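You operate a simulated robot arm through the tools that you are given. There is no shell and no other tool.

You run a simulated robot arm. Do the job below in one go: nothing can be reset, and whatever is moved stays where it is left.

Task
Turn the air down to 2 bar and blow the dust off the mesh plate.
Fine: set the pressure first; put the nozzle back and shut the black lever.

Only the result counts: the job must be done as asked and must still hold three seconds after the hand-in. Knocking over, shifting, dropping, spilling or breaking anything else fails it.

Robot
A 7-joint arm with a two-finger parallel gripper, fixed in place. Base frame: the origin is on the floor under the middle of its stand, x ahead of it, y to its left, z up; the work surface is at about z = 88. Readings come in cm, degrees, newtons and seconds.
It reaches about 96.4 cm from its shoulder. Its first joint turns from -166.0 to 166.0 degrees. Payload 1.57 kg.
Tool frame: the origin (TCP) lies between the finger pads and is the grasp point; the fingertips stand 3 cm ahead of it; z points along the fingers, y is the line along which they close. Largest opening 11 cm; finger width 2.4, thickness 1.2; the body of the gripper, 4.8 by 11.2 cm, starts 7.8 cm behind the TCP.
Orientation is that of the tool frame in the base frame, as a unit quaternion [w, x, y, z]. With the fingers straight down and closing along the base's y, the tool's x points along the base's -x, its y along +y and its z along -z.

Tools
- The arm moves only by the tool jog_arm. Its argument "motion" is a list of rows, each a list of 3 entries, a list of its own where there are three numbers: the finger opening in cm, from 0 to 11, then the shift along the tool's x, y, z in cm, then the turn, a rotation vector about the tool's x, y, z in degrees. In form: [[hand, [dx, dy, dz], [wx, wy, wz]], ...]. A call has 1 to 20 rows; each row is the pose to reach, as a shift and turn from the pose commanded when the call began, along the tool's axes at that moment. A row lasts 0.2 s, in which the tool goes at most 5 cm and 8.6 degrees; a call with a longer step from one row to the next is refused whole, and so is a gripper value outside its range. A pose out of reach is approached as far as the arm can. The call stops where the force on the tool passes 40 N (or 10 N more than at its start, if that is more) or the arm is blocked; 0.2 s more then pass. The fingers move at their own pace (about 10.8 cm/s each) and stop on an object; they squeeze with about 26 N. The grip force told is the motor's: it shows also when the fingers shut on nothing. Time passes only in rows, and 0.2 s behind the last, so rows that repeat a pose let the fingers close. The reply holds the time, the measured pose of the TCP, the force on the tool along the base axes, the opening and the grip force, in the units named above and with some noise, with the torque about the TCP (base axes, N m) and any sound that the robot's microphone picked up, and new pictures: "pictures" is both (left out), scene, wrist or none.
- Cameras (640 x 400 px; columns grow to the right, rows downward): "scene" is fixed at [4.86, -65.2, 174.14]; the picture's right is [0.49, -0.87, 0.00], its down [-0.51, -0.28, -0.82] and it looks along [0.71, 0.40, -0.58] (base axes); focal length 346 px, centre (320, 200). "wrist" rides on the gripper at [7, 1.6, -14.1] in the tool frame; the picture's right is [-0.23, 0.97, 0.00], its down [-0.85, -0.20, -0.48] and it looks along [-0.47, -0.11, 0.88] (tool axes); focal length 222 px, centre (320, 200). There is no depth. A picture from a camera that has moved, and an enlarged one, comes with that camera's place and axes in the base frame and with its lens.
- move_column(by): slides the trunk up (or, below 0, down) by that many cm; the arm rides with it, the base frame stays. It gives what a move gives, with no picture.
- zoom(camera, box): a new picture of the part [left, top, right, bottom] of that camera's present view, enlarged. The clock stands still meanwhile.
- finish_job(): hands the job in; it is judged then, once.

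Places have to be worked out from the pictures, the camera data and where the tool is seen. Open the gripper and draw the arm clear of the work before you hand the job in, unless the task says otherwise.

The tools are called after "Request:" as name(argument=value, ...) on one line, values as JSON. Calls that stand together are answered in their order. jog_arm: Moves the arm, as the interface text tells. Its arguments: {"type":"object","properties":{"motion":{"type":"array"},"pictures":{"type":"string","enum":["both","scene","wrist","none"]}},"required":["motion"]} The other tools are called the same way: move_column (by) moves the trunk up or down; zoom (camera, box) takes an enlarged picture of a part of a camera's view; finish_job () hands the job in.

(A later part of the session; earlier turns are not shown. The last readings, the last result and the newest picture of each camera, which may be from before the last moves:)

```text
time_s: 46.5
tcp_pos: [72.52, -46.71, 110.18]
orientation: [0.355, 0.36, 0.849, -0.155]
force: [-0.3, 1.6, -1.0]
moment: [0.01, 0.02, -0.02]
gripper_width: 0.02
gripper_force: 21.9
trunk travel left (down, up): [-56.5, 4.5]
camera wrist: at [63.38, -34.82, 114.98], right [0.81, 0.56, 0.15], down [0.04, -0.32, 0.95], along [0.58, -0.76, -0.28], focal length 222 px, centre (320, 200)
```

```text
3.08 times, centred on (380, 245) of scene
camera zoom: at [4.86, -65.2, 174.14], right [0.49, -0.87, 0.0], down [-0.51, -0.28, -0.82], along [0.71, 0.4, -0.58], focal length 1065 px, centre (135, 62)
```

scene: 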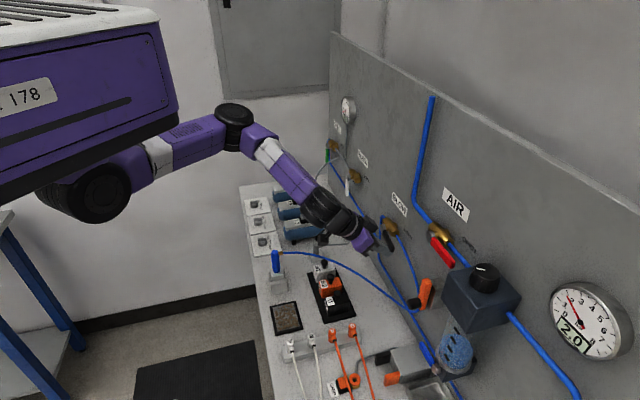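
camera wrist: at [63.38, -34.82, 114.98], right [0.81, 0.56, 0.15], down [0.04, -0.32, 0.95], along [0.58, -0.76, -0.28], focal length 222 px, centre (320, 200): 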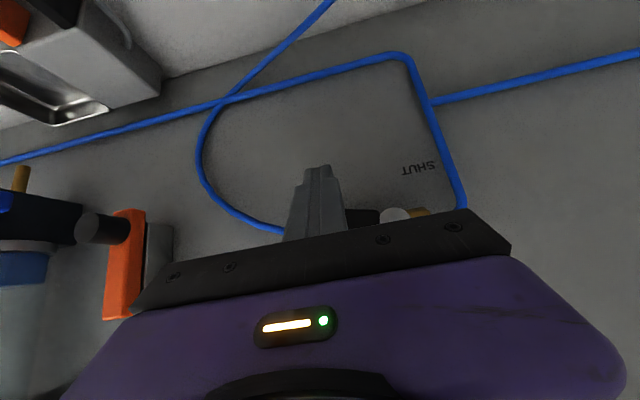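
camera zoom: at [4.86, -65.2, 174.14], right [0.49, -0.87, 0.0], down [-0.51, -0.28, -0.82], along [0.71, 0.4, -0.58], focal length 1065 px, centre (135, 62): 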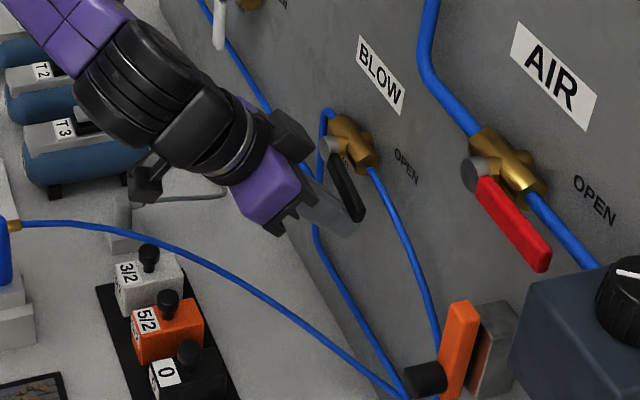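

The lever is past 60° and follows with little force. I finish the arc upward to bring it to the stop at OPEN.

Request:
jog_arm(motion=[[0, [-0.4, -0.4, -0.4], [0, 0, 0]], [0, [-0.82, -0.7, -0.8], [0, 0, 0]], [0, [-1.22, -0.8, -1.18], [0, 0, 0]], [0, [-1.22, -0.8, -1.18], [0, 0, 0]]])

Request:
zoom(camera="wrist", box=[200, 60, 480, 240])

Request:
zoom(camera="scene", box=[310, 180, 450, 310])

```text
time_s: 47.5
tcp_pos: [71.96, -47.19, 111.61]
orientation: [0.352, 0.36, 0.85, -0.154]
force: [-5.8, 8.2, -19.7]
moment: [0.02, 0.25, -0.12]
gripper_width: 0.0
gripper_force: 21.2
trunk travel left (down, up): [-56.5, 4.5]
camera wrist: at [62.77, -35.24, 116.52], right [0.81, 0.56, 0.15], down [0.05, -0.32, 0.95], along [0.58, -0.76, -0.29], focal length 222 px, centre (320, 200)
```

scene: 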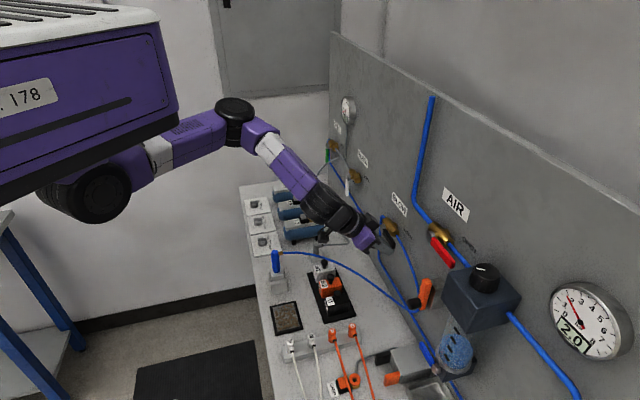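
wrist: 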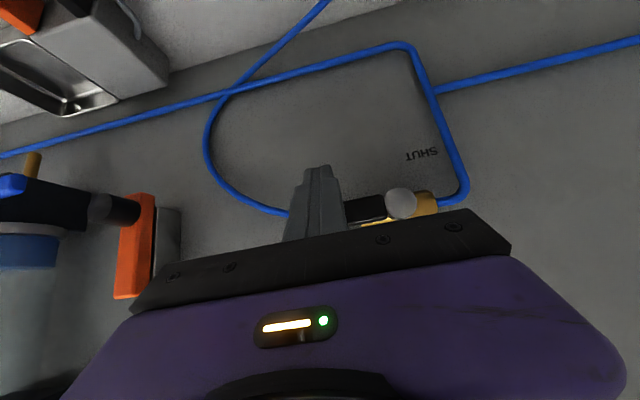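

```text
2.22 times, centred on (340, 150) of wrist
camera zoom: at [62.77, -35.24, 116.52], right [0.81, 0.56, 0.15], down [0.05, -0.32, 0.95], along [0.58, -0.76, -0.29], focal length 494 px, centre (276, 311)
```

zoom: 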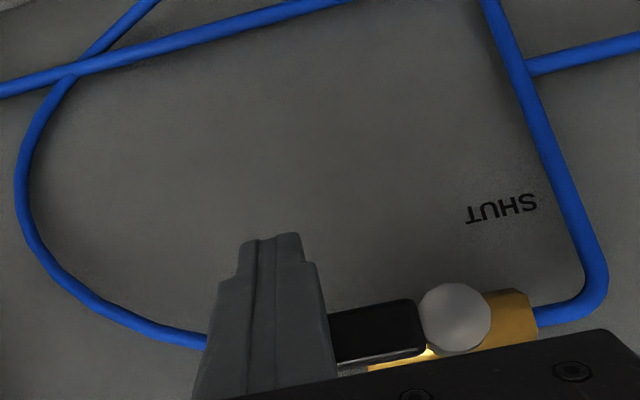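

```text
3.08 times, centred on (380, 245) of scene
camera zoom: at [4.86, -65.2, 174.14], right [0.49, -0.87, 0.0], down [-0.51, -0.28, -0.82], along [0.71, 0.4, -0.58], focal length 1065 px, centre (135, 62)
```

zoom: 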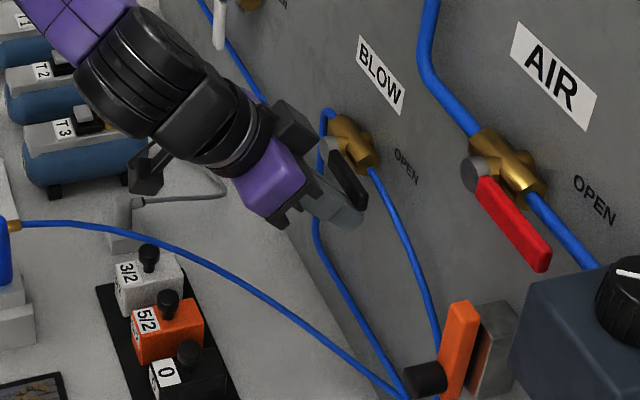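

The lever end lies where a fully open lever should project (e1 direction), and the stop is felt (~20 N). I lower off it slightly, back straight out, and listen for air.

Request:
jog_arm(motion=[[0, [0.4, 0, 0.4], [0, 0, 0]], [0, [1.8, -0.04, -1], [0, 0, 0]], [0, [3.9, -0.1, -3.1], [0, 0, 0]], [0, [6, -0.16, -5.3], [0, 0, 0]], [0, [6, -0.16, -5.3], [0, 0, 0]]])

Request:
zoom(camera="wrist", box=[200, 60, 480, 240])

Request:
zoom(camera="scene", box=[310, 180, 450, 310])

Request:
zoom(camera="scene", box=[420, 230, 640, 370])

Request:
zoom(camera="scene", box=[230, 230, 350, 340])

```text
time_s: 48.7
tcp_pos: [66.44, -41.56, 111.29]
orientation: [0.355, 0.36, 0.849, -0.155]
force: [-0.6, -0.4, -0.3]
moment: [-0.02, 0.0, -0.01]
gripper_width: 0.0
gripper_force: 21.2
trunk travel left (down, up): [-56.5, 4.5]
camera wrist: at [57.2, -29.66, 116.16], right [0.81, 0.56, 0.15], down [0.04, -0.32, 0.95], along [0.58, -0.76, -0.28], focal length 222 px, centre (320, 200)
```

scene: 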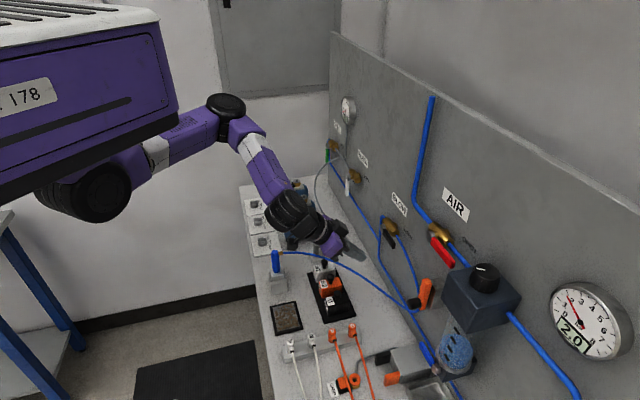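
wrist: 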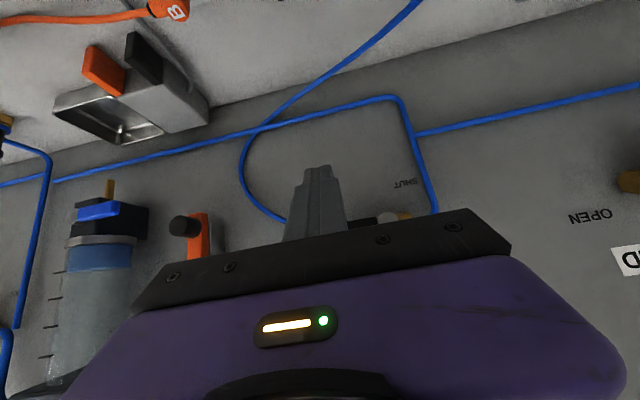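

```text
2.22 times, centred on (340, 150) of wrist
camera zoom: at [57.2, -29.66, 116.16], right [0.81, 0.56, 0.15], down [0.04, -0.32, 0.95], along [0.58, -0.76, -0.28], focal length 494 px, centre (276, 311)
```

zoom: 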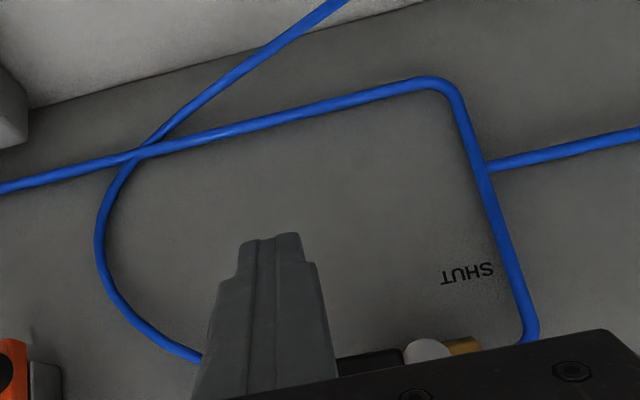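

```text
3.08 times, centred on (380, 245) of scene
camera zoom: at [4.86, -65.2, 174.14], right [0.49, -0.87, 0.0], down [-0.51, -0.28, -0.82], along [0.71, 0.4, -0.58], focal length 1065 px, centre (135, 62)
```

zoom: 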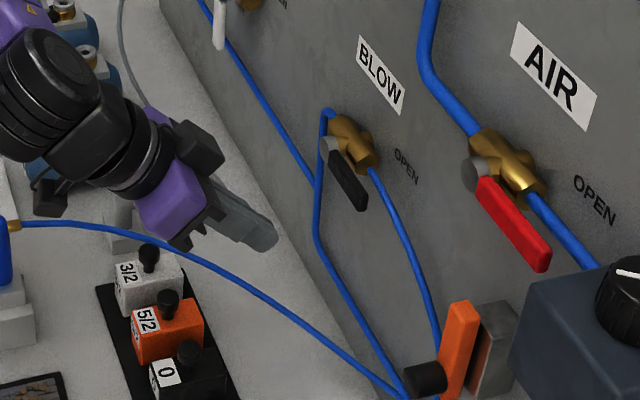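

```text
2.86 times, centred on (530, 300) of scene
camera zoom: at [4.86, -65.2, 174.14], right [0.49, -0.87, 0.0], down [-0.51, -0.28, -0.82], along [0.71, 0.4, -0.58], focal length 989 px, centre (-280, -86)
```

zoom: 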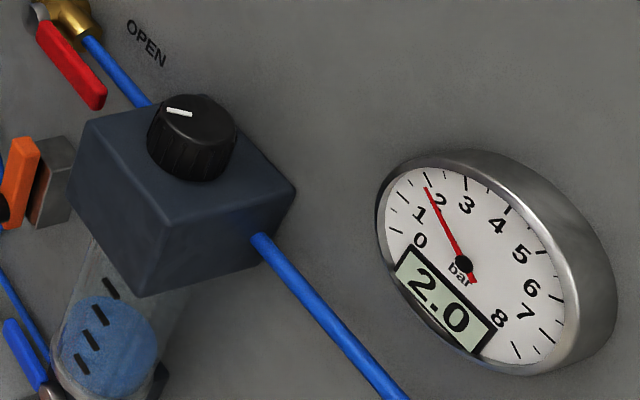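

```text
3.64 times, centred on (290, 285) of scene
camera zoom: at [4.86, -65.2, 174.14], right [0.49, -0.87, 0.0], down [-0.51, -0.28, -0.82], along [0.71, 0.4, -0.58], focal length 1258 px, centre (429, -109)
```

zoom: 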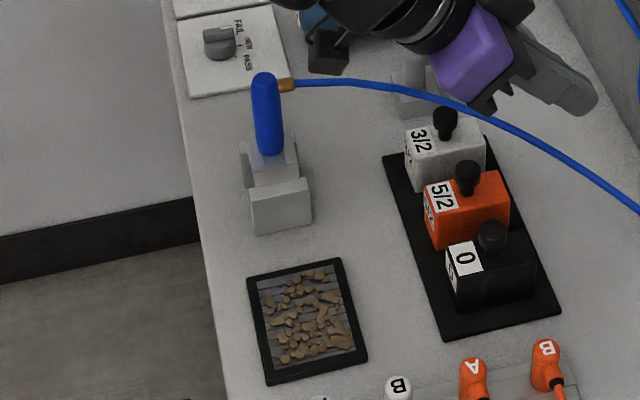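

Lever is fully OPEN and stays there; gauge 2.0. The nozzle stands upright at about [63.4, -17, z 93–101.5]. I rise, turn the hand vertical and go above it, watching the reach.

Request:
jog_arm(motion=[[0, [-1.8, 0, -1.8], [0, 5, 0]], [0, [-3.6, 0, -3.5], [0, 10, 0]], [0, [-5.4, -0.05, -5.3], [0, 15, 0]], [0, [-7.13, -0.07, -7.04], [0, 20, 0]], [2, [-5.21, 2.04, -9.14], [0, 24, 0]], [4, [-3.3, 4.15, -11.25], [0, 28, 0]], [6, [-1.38, 6.26, -13.35], [0, 32, 0]], [6, [0.53, 8.37, -15.46], [0, 36, 0]], [6, [2.45, 10.48, -17.56], [0, 40, 0]], [6, [4.36, 12.58, -19.66], [0, 43, 0]], [6, [6.28, 14.69, -21.77], [0, 45, 0]], [6, [6.28, 14.69, -21.77], [0, 45, 0]]])

Request:
zoom(camera="wrist", box=[200, 40, 480, 220])

Request:
zoom(camera="scene", box=[200, 180, 360, 340])

```text
time_s: 51.3
tcp_pos: [63.08, -16.94, 121.94]
orientation: [0.002, 0.392, 0.92, -0.005]
force: [0.2, -0.2, 0.3]
moment: [0.0, -0.03, -0.02]
gripper_width: 5.99
gripper_force: 0.0
trunk travel left (down, up): [-56.5, 4.5]
camera wrist: at [59.45, -10.64, 135.97], right [0.86, 0.51, -0.01], down [0.45, -0.75, 0.49], along [0.24, -0.42, -0.87], focal length 222 px, centre (320, 200)
```

scene: 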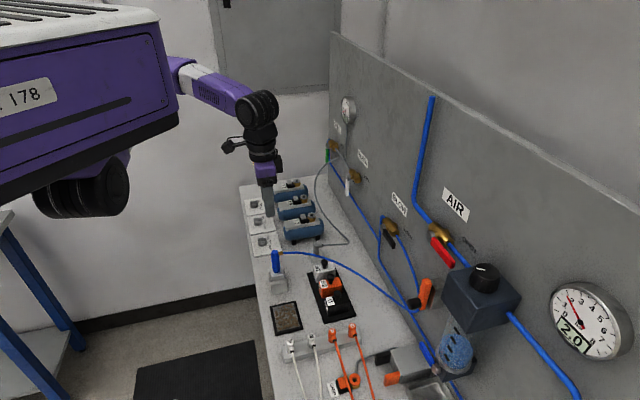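
wrist: 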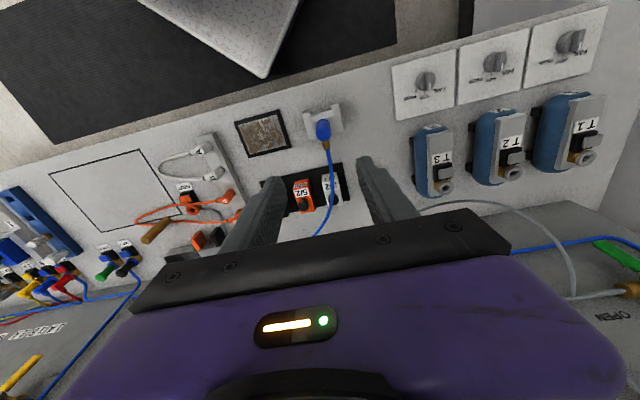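

```text
2.22 times, centred on (340, 130) of wrist
camera zoom: at [59.45, -10.64, 135.97], right [0.86, 0.51, -0.01], down [0.45, -0.75, 0.49], along [0.24, -0.42, -0.87], focal length 494 px, centre (276, 356)
```

zoom: 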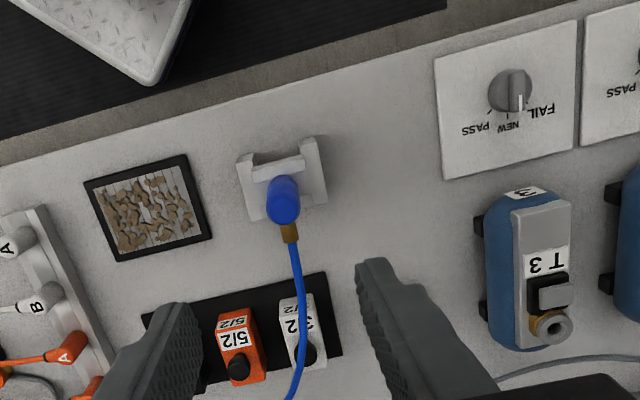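

```text
2.50 times, centred on (280, 260) of scene
camera zoom: at [4.86, -65.2, 174.14], right [0.49, -0.87, 0.0], down [-0.51, -0.28, -0.82], along [0.71, 0.4, -0.58], focal length 865 px, centre (420, 50)
```

zoom: 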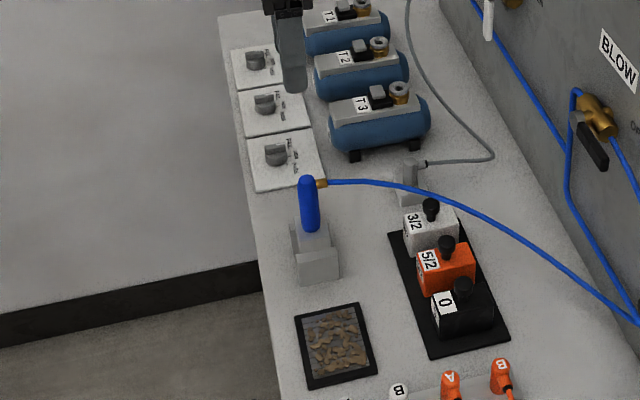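

The hand is vertical over the nozzle and in reach; nozzle axis refined to (63.45, -16.9). I descend to just above its top and check the alignment.

Request:
jog_arm(motion=[[6, [-0.04, 0.24, 4], [0, 0, 0]], [6, [-0.04, 0.48, 8], [0, 0, 0]], [6, [-0.04, 0.48, 12], [0, 0, 0]], [6, [-0.04, 0.48, 15], [0, 0, 0]], [6, [-0.04, 0.48, 15], [0, 0, 0]]])

Request:
zoom(camera="wrist", box=[200, 40, 480, 220])

Request:
zoom(camera="scene", box=[200, 180, 360, 340])

```text
time_s: 52.5
tcp_pos: [63.5, -16.95, 106.89]
orientation: [0.003, 0.392, 0.92, -0.006]
force: [0.2, -0.6, 0.8]
moment: [-0.02, -0.01, 0.02]
gripper_width: 5.99
gripper_force: 0.0
trunk travel left (down, up): [-56.5, 4.5]
camera wrist: at [59.87, -10.61, 120.92], right [0.86, 0.51, -0.01], down [0.45, -0.75, 0.49], along [0.24, -0.42, -0.87], focal length 222 px, centre (320, 200)
```

scene: 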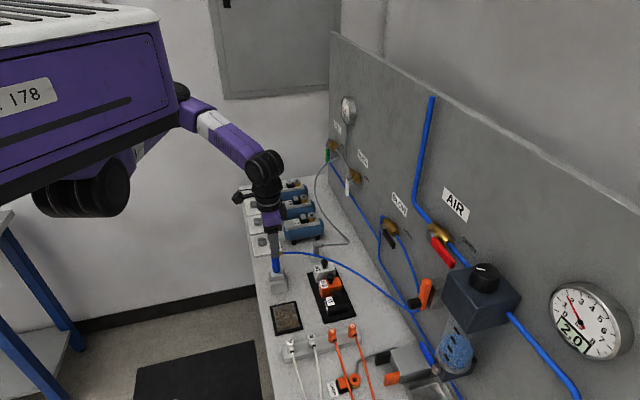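
wrist: 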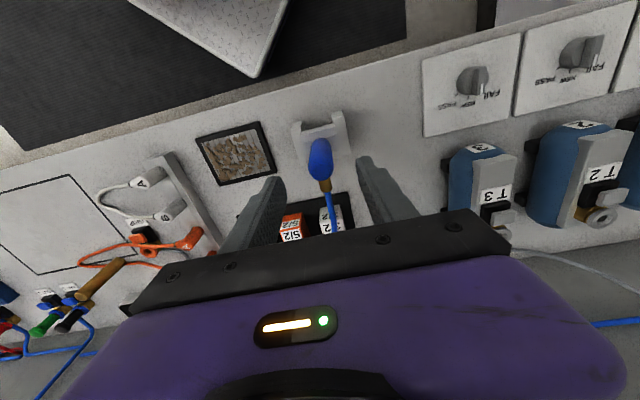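

```text
2.22 times, centred on (340, 130) of wrist
camera zoom: at [59.87, -10.61, 120.92], right [0.86, 0.51, -0.01], down [0.45, -0.75, 0.49], along [0.24, -0.42, -0.87], focal length 494 px, centre (276, 356)
```

zoom: 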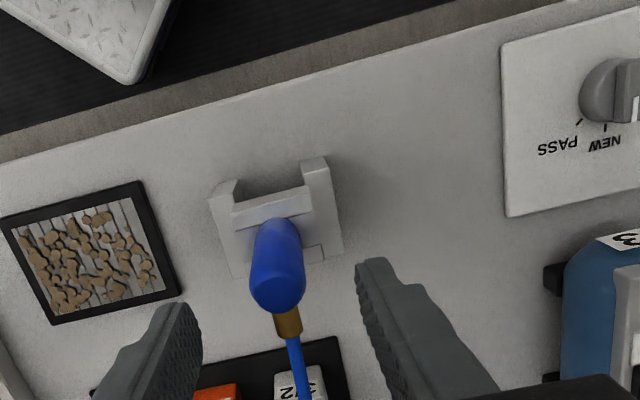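

```text
2.50 times, centred on (280, 260) of scene
camera zoom: at [4.86, -65.2, 174.14], right [0.49, -0.87, 0.0], down [-0.51, -0.28, -0.82], along [0.71, 0.4, -0.58], focal length 865 px, centre (420, 50)
```

zoom: 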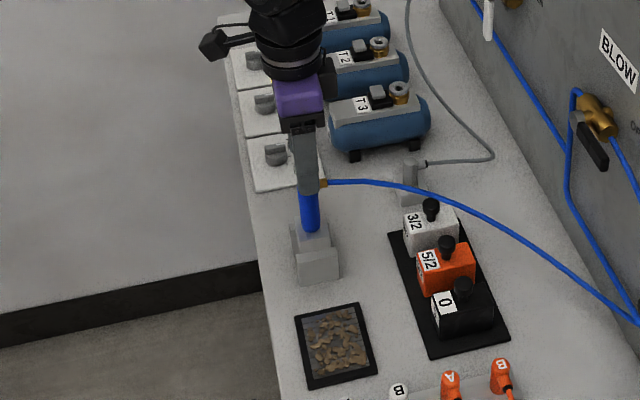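

The nozzle top is centred between the fingers. I descend to grip height (fingertips just above the stand) and close on the handle.

Request:
jog_arm(motion=[[6, [0, -0.05, 3], [0, 0, 0]], [6, [0, -0.1, 6], [0, 0, 0]], [6, [0, -0.1, 8.2], [0, 0, 0]], [6, [0, -0.1, 9.6], [0, 0, 0]], [6, [0, -0.1, 9.6], [0, 0, 0]]])

Request:
zoom(camera="wrist", box=[200, 40, 480, 220])

Request:
zoom(camera="scene", box=[200, 180, 360, 340])

```text
time_s: 53.7
tcp_pos: [63.55, -17.1, 97.31]
orientation: [0.003, 0.392, 0.92, -0.005]
force: [0.5, -0.5, -1.0]
moment: [0.01, 0.01, -0.02]
gripper_width: 5.98
gripper_force: 0.0
trunk travel left (down, up): [-56.5, 4.5]
camera wrist: at [59.86, -10.79, 111.27], right [0.86, 0.51, -0.01], down [0.45, -0.75, 0.49], along [0.25, -0.42, -0.87], focal length 222 px, centre (320, 200)
```

scene: 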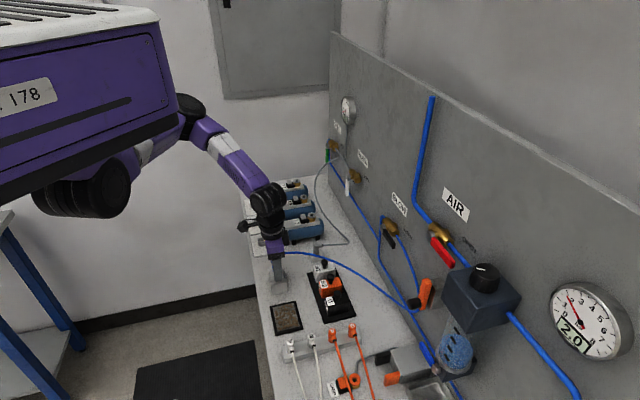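
wrist: 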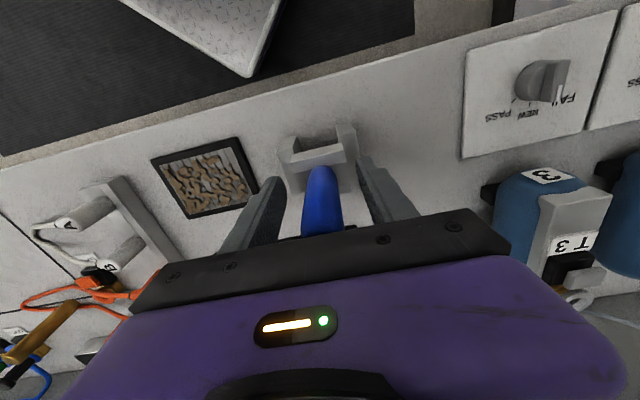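

```text
2.22 times, centred on (340, 130) of wrist
camera zoom: at [59.86, -10.79, 111.27], right [0.86, 0.51, -0.01], down [0.45, -0.75, 0.49], along [0.25, -0.42, -0.87], focal length 494 px, centre (276, 356)
```

zoom: 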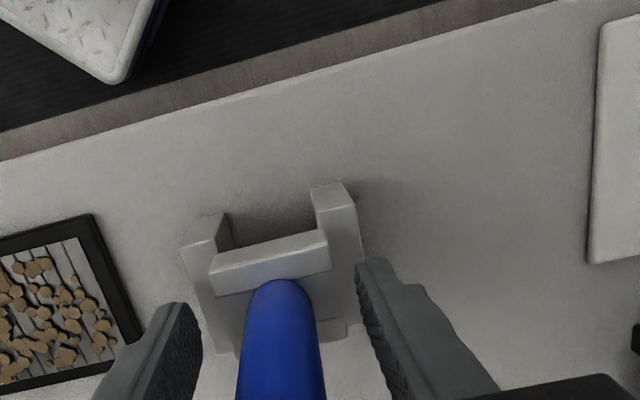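

```text
2.50 times, centred on (280, 260) of scene
camera zoom: at [4.86, -65.2, 174.14], right [0.49, -0.87, 0.0], down [-0.51, -0.28, -0.82], along [0.71, 0.4, -0.58], focal length 865 px, centre (420, 50)
```

zoom: 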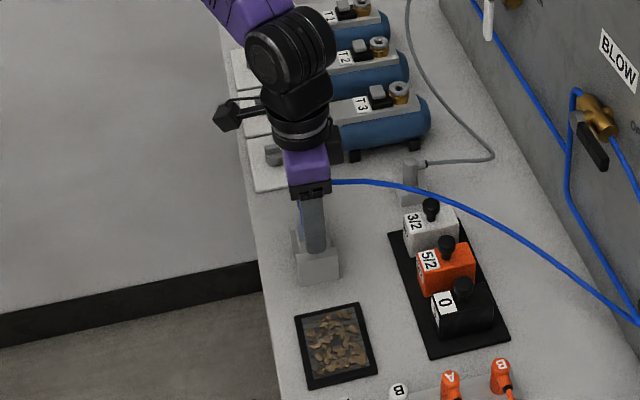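

The handle is centred between the fingers. I close on it.

Request:
jog_arm(motion=[[1, [0, 0, 0], [0, 0, 0]], [1, [0, 0, 0], [0, 0, 0]], [1, [0, 0, 0], [0, 0, 0]], [1, [0, 0, 0], [0, 0, 0]]])

Request:
zoom(camera="wrist", box=[200, 40, 480, 220])

```text
time_s: 54.7
tcp_pos: [63.58, -16.93, 97.28]
orientation: [0.004, 0.39, 0.921, -0.005]
force: [9.9, 9.3, -3.7]
moment: [0.56, -1.34, 0.93]
gripper_width: 4.43
gripper_force: 45.2
trunk travel left (down, up): [-56.5, 4.5]
camera wrist: at [59.94, -10.71, 111.27], right [0.86, 0.51, 0.0], down [0.45, -0.75, 0.49], along [0.25, -0.42, -0.87], focal length 222 px, centre (320, 200)
```

scene: 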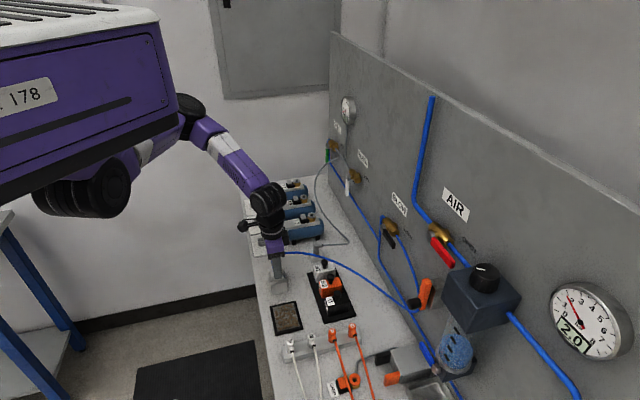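
wrist: 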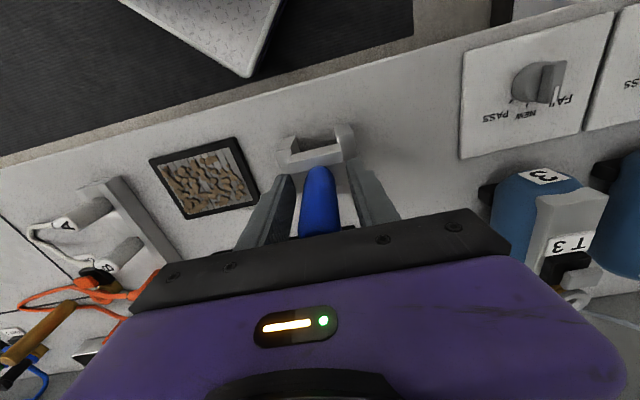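

```text
2.22 times, centred on (340, 130) of wrist
camera zoom: at [59.94, -10.71, 111.27], right [0.86, 0.51, 0.0], down [0.45, -0.75, 0.49], along [0.25, -0.42, -0.87], focal length 494 px, centre (276, 356)
```

zoom: 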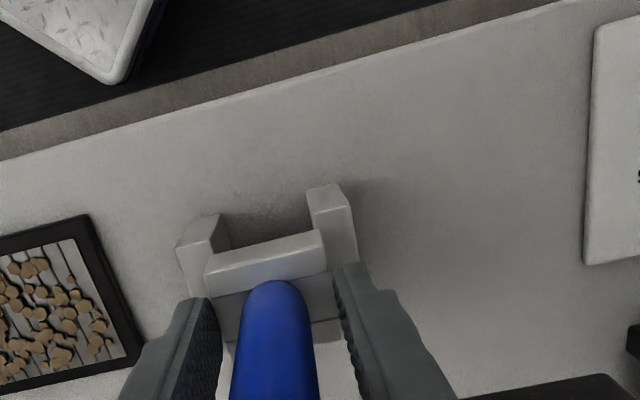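

The fingers stopped at 4.4 cm on something wider than the handle — the tips are pinching the stand's block. I open at once and raise by 2.3 cm before trying again.

Request:
jog_arm(motion=[[6, [0, 0, 0], [0, 0, 0]], [6, [0, 0, 0], [0, 0, 0]], [6, [0, 0, -1.2], [0, 0, 0]], [6, [0, 0, -2.3], [0, 0, 0]], [6, [0, 0, -2.3], [0, 0, 0]]])

Request:
zoom(camera="wrist", box=[200, 40, 480, 220])

Request:
zoom(camera="scene", box=[240, 220, 320, 310])

```text
time_s: 55.9
tcp_pos: [63.52, -17.08, 99.74]
orientation: [0.002, 0.391, 0.92, -0.006]
force: [0.0, 0.2, -1.2]
moment: [0.03, -0.03, 0.01]
gripper_width: 6.01
gripper_force: 0.1
trunk travel left (down, up): [-56.5, 4.5]
camera wrist: at [59.8, -10.73, 113.64], right [0.86, 0.51, -0.01], down [0.45, -0.75, 0.49], along [0.24, -0.42, -0.87], focal length 222 px, centre (320, 200)
```

scene: 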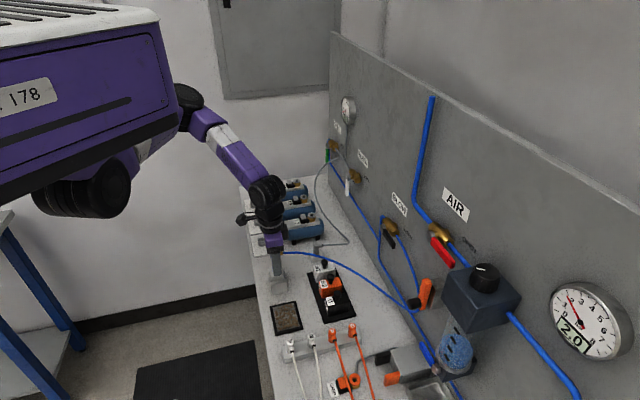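
wrist: 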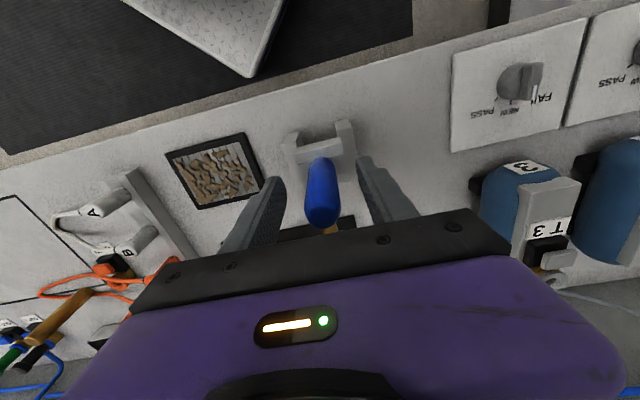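

```text
2.22 times, centred on (340, 130) of wrist
camera zoom: at [59.8, -10.73, 113.64], right [0.86, 0.51, -0.01], down [0.45, -0.75, 0.49], along [0.24, -0.42, -0.87], focal length 494 px, centre (276, 356)
```

zoom: 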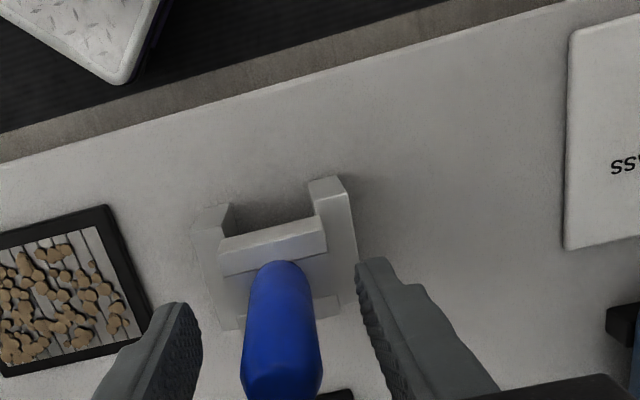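

```text
4.44 times, centred on (280, 265) of scene
camera zoom: at [4.86, -65.2, 174.14], right [0.49, -0.87, 0.0], down [-0.51, -0.28, -0.82], along [0.71, 0.4, -0.58], focal length 1538 px, centre (498, -89)
```

zoom: 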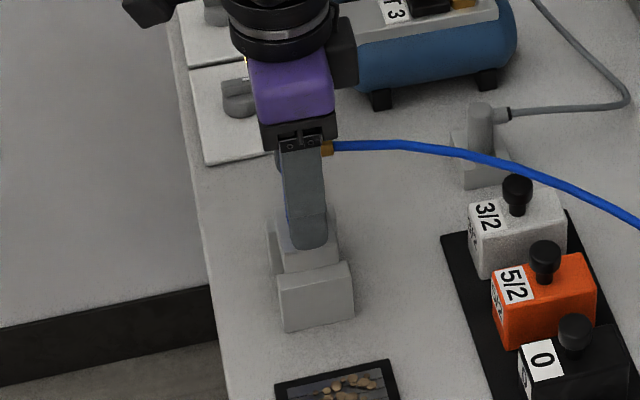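

The stand's block top is near z 95; the tips are now above it at 96.7 with the handle still between the pads. I close again.

Request:
jog_arm(motion=[[1, [0, 0, 0], [0, 0, 0]], [1, [0, 0, 0], [0, 0, 0]], [1, [0, 0, 0], [0, 0, 0]], [1, [0, 0, 0], [0, 0, 0]]])

Request:
zoom(camera="wrist", box=[200, 40, 480, 220])

```text
time_s: 56.9
tcp_pos: [63.53, -16.97, 99.64]
orientation: [0.002, 0.391, 0.92, -0.005]
force: [4.2, 2.6, 1.1]
moment: [0.23, -0.33, 0.02]
gripper_width: 2.29
gripper_force: 25.9
trunk travel left (down, up): [-56.5, 4.5]
camera wrist: at [59.84, -10.7, 113.63], right [0.86, 0.51, 0.0], down [0.45, -0.75, 0.49], along [0.25, -0.42, -0.87], focal length 222 px, centre (320, 200)
```

scene: 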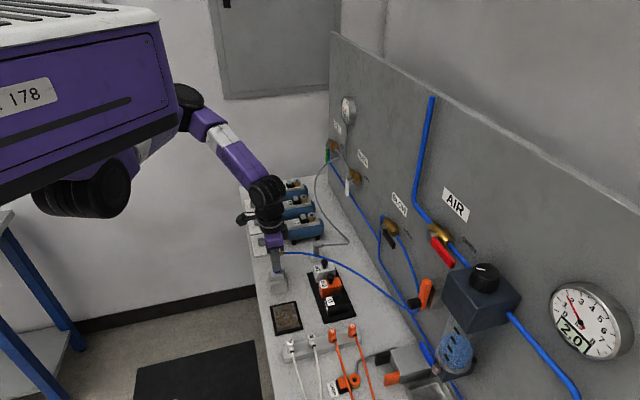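
wrist: 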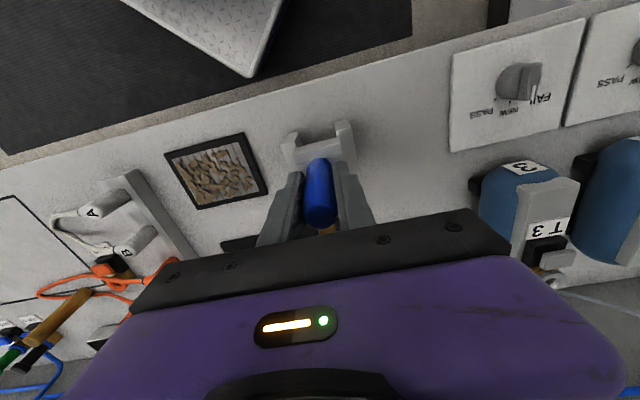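

```text
2.22 times, centred on (340, 130) of wrist
camera zoom: at [59.84, -10.7, 113.63], right [0.86, 0.51, 0.0], down [0.45, -0.75, 0.49], along [0.25, -0.42, -0.87], focal length 494 px, centre (276, 356)
```

zoom: 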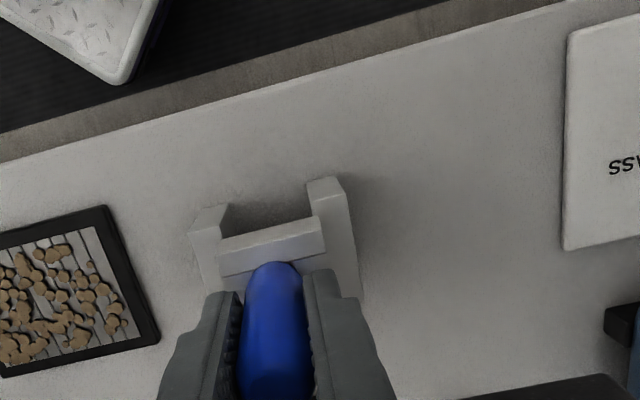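

The handle is gripped (2.29 cm). I lift it straight up slowly out of the stand.

Request:
jog_arm(motion=[[1, [0, 0, -0.7], [0, 0, 0]], [1, [0, 0, -1.5], [0, 0, 0]], [1, [0, 0, -2.5], [0, 0, 0]], [1, [0, 0, -4], [0, 0, 0]], [1, [0, 0, -6], [0, 0, 0]], [1, [0, 0, -8], [0, 0, 0]], [1, [0, 0, -8], [0, 0, 0]]])

Request:
zoom(camera="wrist", box=[200, 40, 480, 220])

Request:
zoom(camera="scene", box=[220, 200, 340, 330])

```text
time_s: 58.5
tcp_pos: [63.4, -16.97, 107.6]
orientation: [0.002, 0.392, 0.92, -0.005]
force: [0.2, -0.2, -1.7]
moment: [-0.03, -0.01, -0.02]
gripper_width: 2.29
gripper_force: 25.7
trunk travel left (down, up): [-56.5, 4.5]
camera wrist: at [59.83, -10.64, 121.68], right [0.86, 0.51, -0.01], down [0.45, -0.75, 0.49], along [0.24, -0.42, -0.87], focal length 222 px, centre (320, 200)
```

scene: 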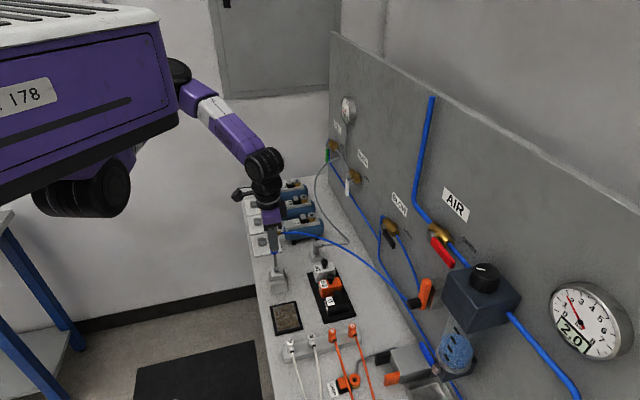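
wrist: 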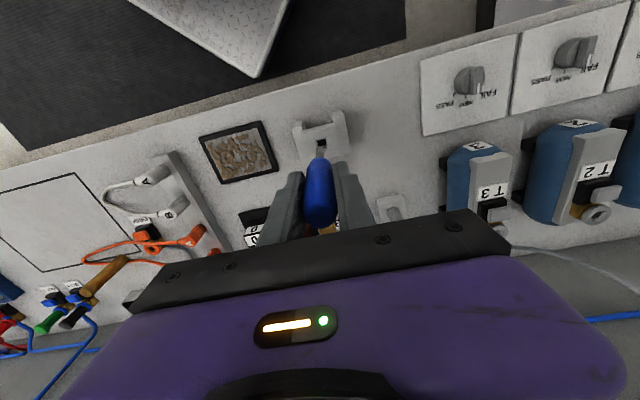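

```text
2.22 times, centred on (340, 130) of wrist
camera zoom: at [59.83, -10.64, 121.68], right [0.86, 0.51, -0.01], down [0.45, -0.75, 0.49], along [0.24, -0.42, -0.87], focal length 494 px, centre (276, 356)
```

zoom: 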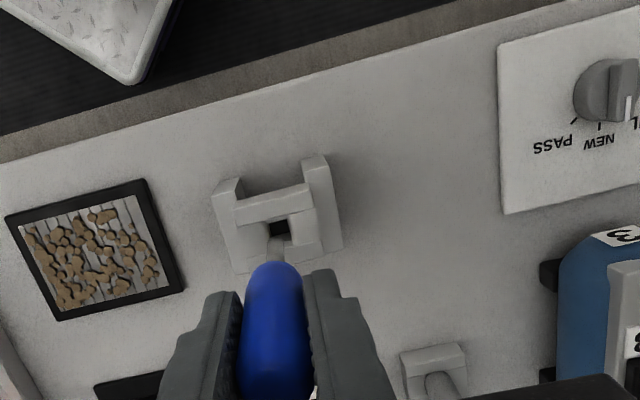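

```text
3.08 times, centred on (280, 265) of scene
camera zoom: at [4.86, -65.2, 174.14], right [0.49, -0.87, 0.0], down [-0.51, -0.28, -0.82], along [0.71, 0.4, -0.58], focal length 1065 px, centre (443, 0)
```

zoom: 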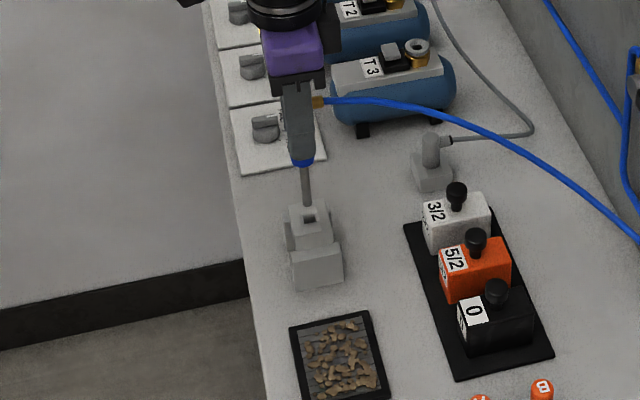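

The nozzle has a thin tube tip pointing down, about 12 cm below the TCP. I carry it above the stand level along the bench to the plate and make a first slow pass along its middle, tip about 5 cm above the mesh.

Request:
jog_arm(motion=[[1, [0, 0, -2], [0, 0, 0]], [1, [0, 0, -3.4], [0, 0, 0]], [1, [0, -2.8, -3.4], [0, 0, 0]], [1, [0, -5.6, -3.4], [0, 0, 0]], [1, [0.05, -8.3, -3.4], [0, 0, 0]], [1, [0.05, -8.3, -1], [0, 0, 0]], [1, [0.05, -8.3, 1.6], [0, 0, 0]], [1, [0.05, -9.3, 1.6], [0, 0, 0]], [1, [0.05, -10.3, 1.6], [0, 0, 0]], [1, [0.05, -11.3, 1.6], [0, 0, 0]], [1, [0.05, -12.3, 1.6], [0, 0, 0]]])

Request:
zoom(camera="wrist", box=[200, 40, 480, 220])

Request:
zoom(camera="scene", box=[220, 230, 340, 350])

```text
time_s: 60.9
tcp_pos: [54.53, -25.48, 106.07]
orientation: [0.003, 0.392, 0.92, -0.005]
force: [-0.3, 0.5, -0.7]
moment: [-0.02, 0.01, -0.03]
gripper_width: 2.28
gripper_force: 26.1
trunk travel left (down, up): [-56.5, 4.5]
camera wrist: at [50.9, -19.18, 120.15], right [0.86, 0.51, -0.01], down [0.45, -0.75, 0.49], along [0.25, -0.42, -0.87], focal length 222 px, centre (320, 200)
```

scene: 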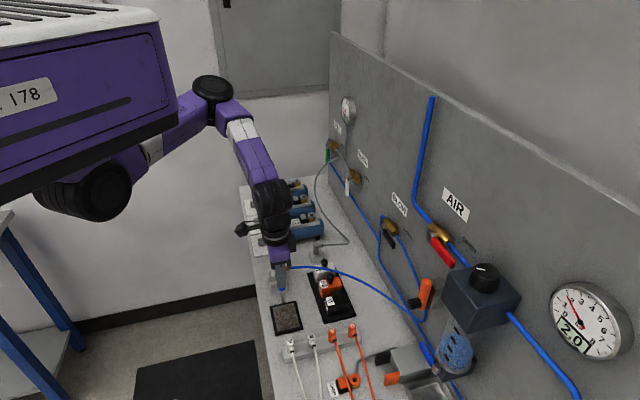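
wrist: 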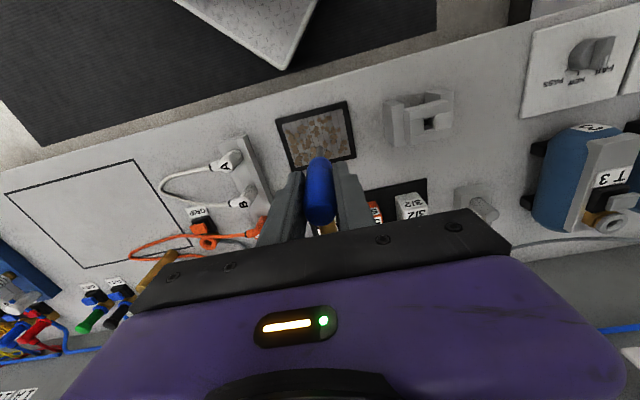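

```text
2.22 times, centred on (340, 130) of wrist
camera zoom: at [50.9, -19.18, 120.15], right [0.86, 0.51, -0.01], down [0.45, -0.75, 0.49], along [0.25, -0.42, -0.87], focal length 494 px, centre (276, 356)
```

zoom: 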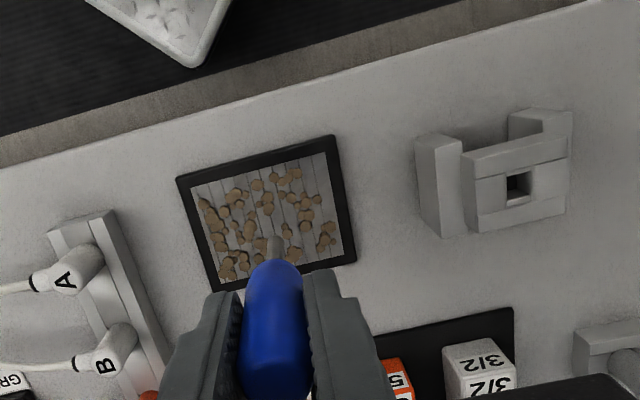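

```text
3.33 times, centred on (280, 290) of scene
camera zoom: at [4.86, -65.2, 174.14], right [0.49, -0.87, 0.0], down [-0.51, -0.28, -0.82], along [0.71, 0.4, -0.58], focal length 1154 px, centre (453, -100)
```

zoom: 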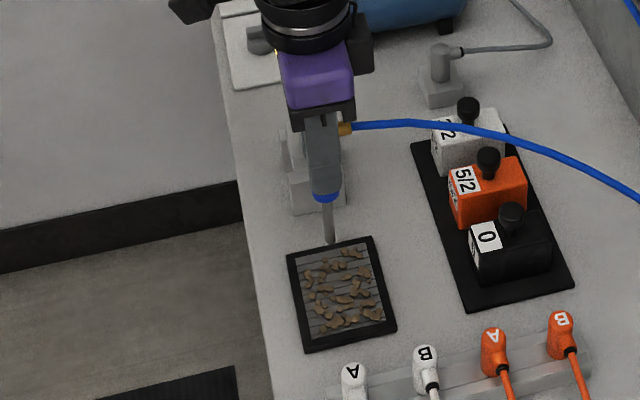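

I look closely at the mesh to see whether dust is coming off.

Request:
zoom(camera="scene", box=[264, 296, 308, 340])

Request:
zoom(camera="wrist", box=[270, 90, 370, 180])

```text
9.09 times, centred on (286, 318) of scene
camera zoom: at [4.86, -65.2, 174.14], right [0.49, -0.87, 0.0], down [-0.51, -0.28, -0.82], along [0.71, 0.4, -0.58], focal length 3146 px, centre (629, -873)
```

zoom: 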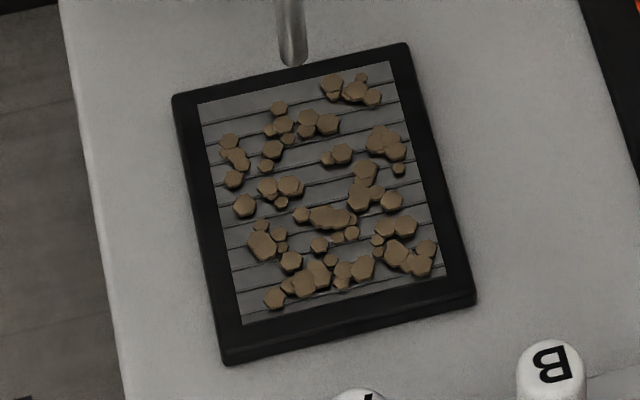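

```text
4.44 times, centred on (320, 135) of wrist
camera zoom: at [50.9, -19.18, 120.15], right [0.86, 0.51, -0.01], down [0.45, -0.75, 0.49], along [0.25, -0.42, -0.87], focal length 987 px, centre (320, 489)
```

zoom: 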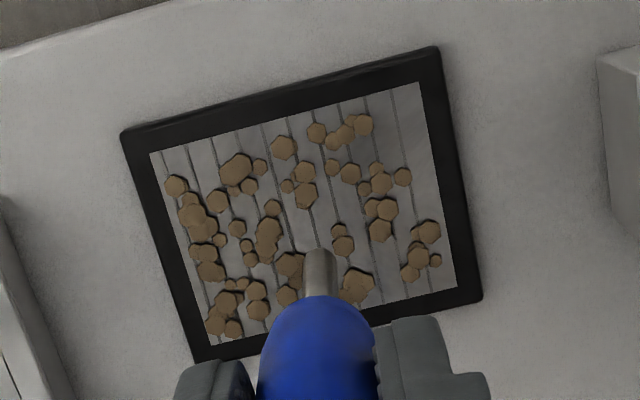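

Dust right below the tip is still there, and no air sound has been reported. I lower the tip by 2 cm, dwell a second and compare the same view.

Request:
jog_arm(motion=[[1, [0, 0, 1], [0, 0, 0]], [1, [0, 0, 2], [0, 0, 0]], [1, [0, 0, 2], [0, 0, 0]], [1, [0, 0, 2], [0, 0, 0]], [1, [0, 0, 2], [0, 0, 0]], [1, [0, 0, 2], [0, 0, 0]]], pictures="none")

Request:
zoom(camera="scene", box=[264, 296, 308, 340])

Request:
zoom(camera="wrist", box=[270, 90, 370, 180])

Request:
zoom(camera="scene", box=[350, 190, 450, 260])

```text
time_s: 62.3
tcp_pos: [54.61, -25.56, 104.11]
orientation: [0.003, 0.392, 0.92, -0.005]
force: [0.6, 0.9, -1.1]
moment: [-0.01, -0.01, -0.01]
gripper_width: 2.28
gripper_force: 25.9
trunk travel left (down, up): [-56.5, 4.5]
```

```text
9.09 times, centred on (286, 318) of scene
camera zoom: at [4.86, -65.2, 174.14], right [0.49, -0.87, 0.0], down [-0.51, -0.28, -0.82], along [0.71, 0.4, -0.58], focal length 3146 px, centre (629, -873)
```

zoom: 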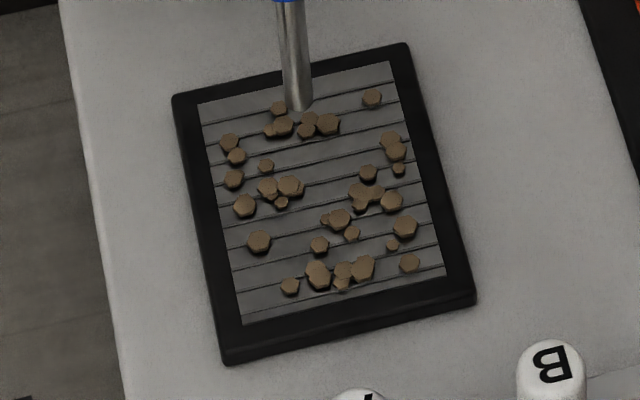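

```text
4.44 times, centred on (320, 135) of wrist
camera zoom: at [50.9, -19.2, 118.16], right [0.86, 0.51, -0.01], down [0.45, -0.75, 0.49], along [0.24, -0.42, -0.87], focal length 987 px, centre (320, 489)
```

zoom: 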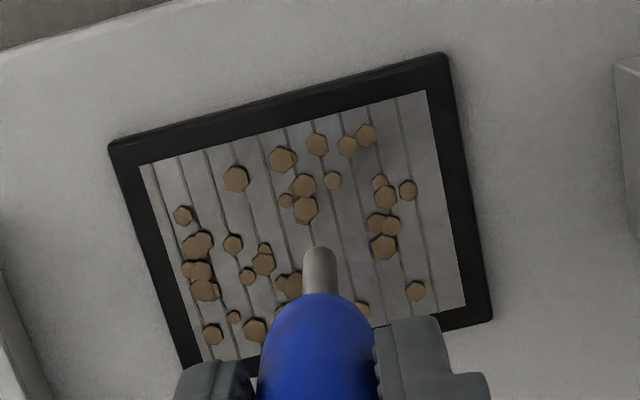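

```text
5.71 times, centred on (400, 225) of scene
camera zoom: at [4.86, -65.2, 174.14], right [0.49, -0.87, 0.0], down [-0.51, -0.28, -0.82], along [0.71, 0.4, -0.58], focal length 1978 px, centre (-137, 57)
```

zoom: 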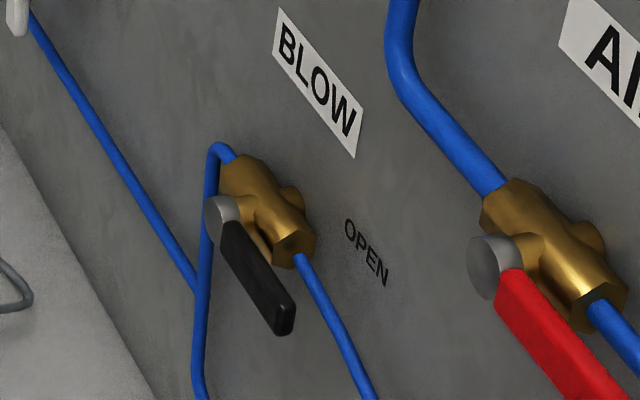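

The dust is thinning — the air is blowing and it takes time. I keep the tip over the plate, sweeping slowly back and forth.

Request:
jog_arm(motion=[[1, [0, -0.5, 0], [0, 0, 0]], [1, [0, -1, 0], [0, 0, 0]], [1, [0, -1.5, 0], [0, 0, 0]], [1, [0, -2, 0], [0, 0, 0]], [1, [0, -2.5, 0], [0, 0, 0]], [1, [0.5, -2.5, 0], [0, 0, 0]], [1, [1, -2, 0], [0, 0, 0]], [1, [1.2, -1.2, 0], [0, 0, 0]], [1, [1.2, -0.4, 0], [0, 0, 0]], [1, [1.2, 0.4, 0], [0, 0, 0]], [1, [1.2, 1.2, 0], [0, 0, 0]], [1, [1, 2, 0], [0, 0, 0]], [1, [0.3, 2.4, 0], [0, 0, 0]], [1, [-0.5, 2.4, 0], [0, 0, 0]], [1, [-1.2, 1.8, 0], [0, 0, 0]], [1, [-1.4, 1, 0], [0, 0, 0]], [1, [-1.4, 0.2, 0], [0, 0, 0]], [1, [-1.4, -0.6, 0], [0, 0, 0]], [1, [-1.2, -1.4, 0], [0, 0, 0]], [1, [-0.8, -1.8, 0], [0, 0, 0]]], pictures="none")

Request:
zoom(camera="scene", box=[264, 296, 308, 340])

Request:
zoom(camera="wrist", box=[270, 90, 370, 180])

```text
time_s: 66.5
tcp_pos: [53.66, -27.36, 104.19]
orientation: [0.003, 0.391, 0.92, -0.005]
force: [1.0, 0.3, -1.8]
moment: [0.01, 0.01, 0.01]
gripper_width: 2.3
gripper_force: 26.4
trunk travel left (down, up): [-56.5, 4.5]
```

```text
9.09 times, centred on (286, 318) of scene
camera zoom: at [4.86, -65.2, 174.14], right [0.49, -0.87, 0.0], down [-0.51, -0.28, -0.82], along [0.71, 0.4, -0.58], focal length 3146 px, centre (629, -873)
```

zoom: 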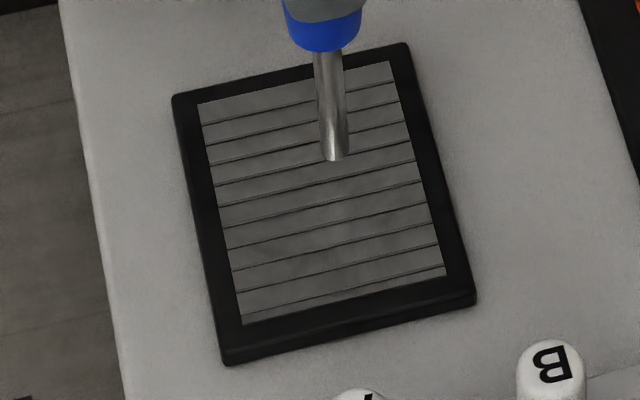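

```text
4.44 times, centred on (320, 135) of wrist
camera zoom: at [50.13, -21.02, 118.15], right [0.86, 0.51, -0.01], down [0.45, -0.75, 0.49], along [0.24, -0.42, -0.87], focal length 987 px, centre (320, 489)
```

zoom: 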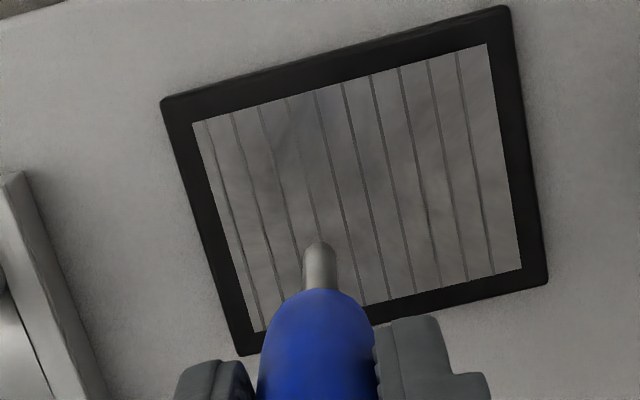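

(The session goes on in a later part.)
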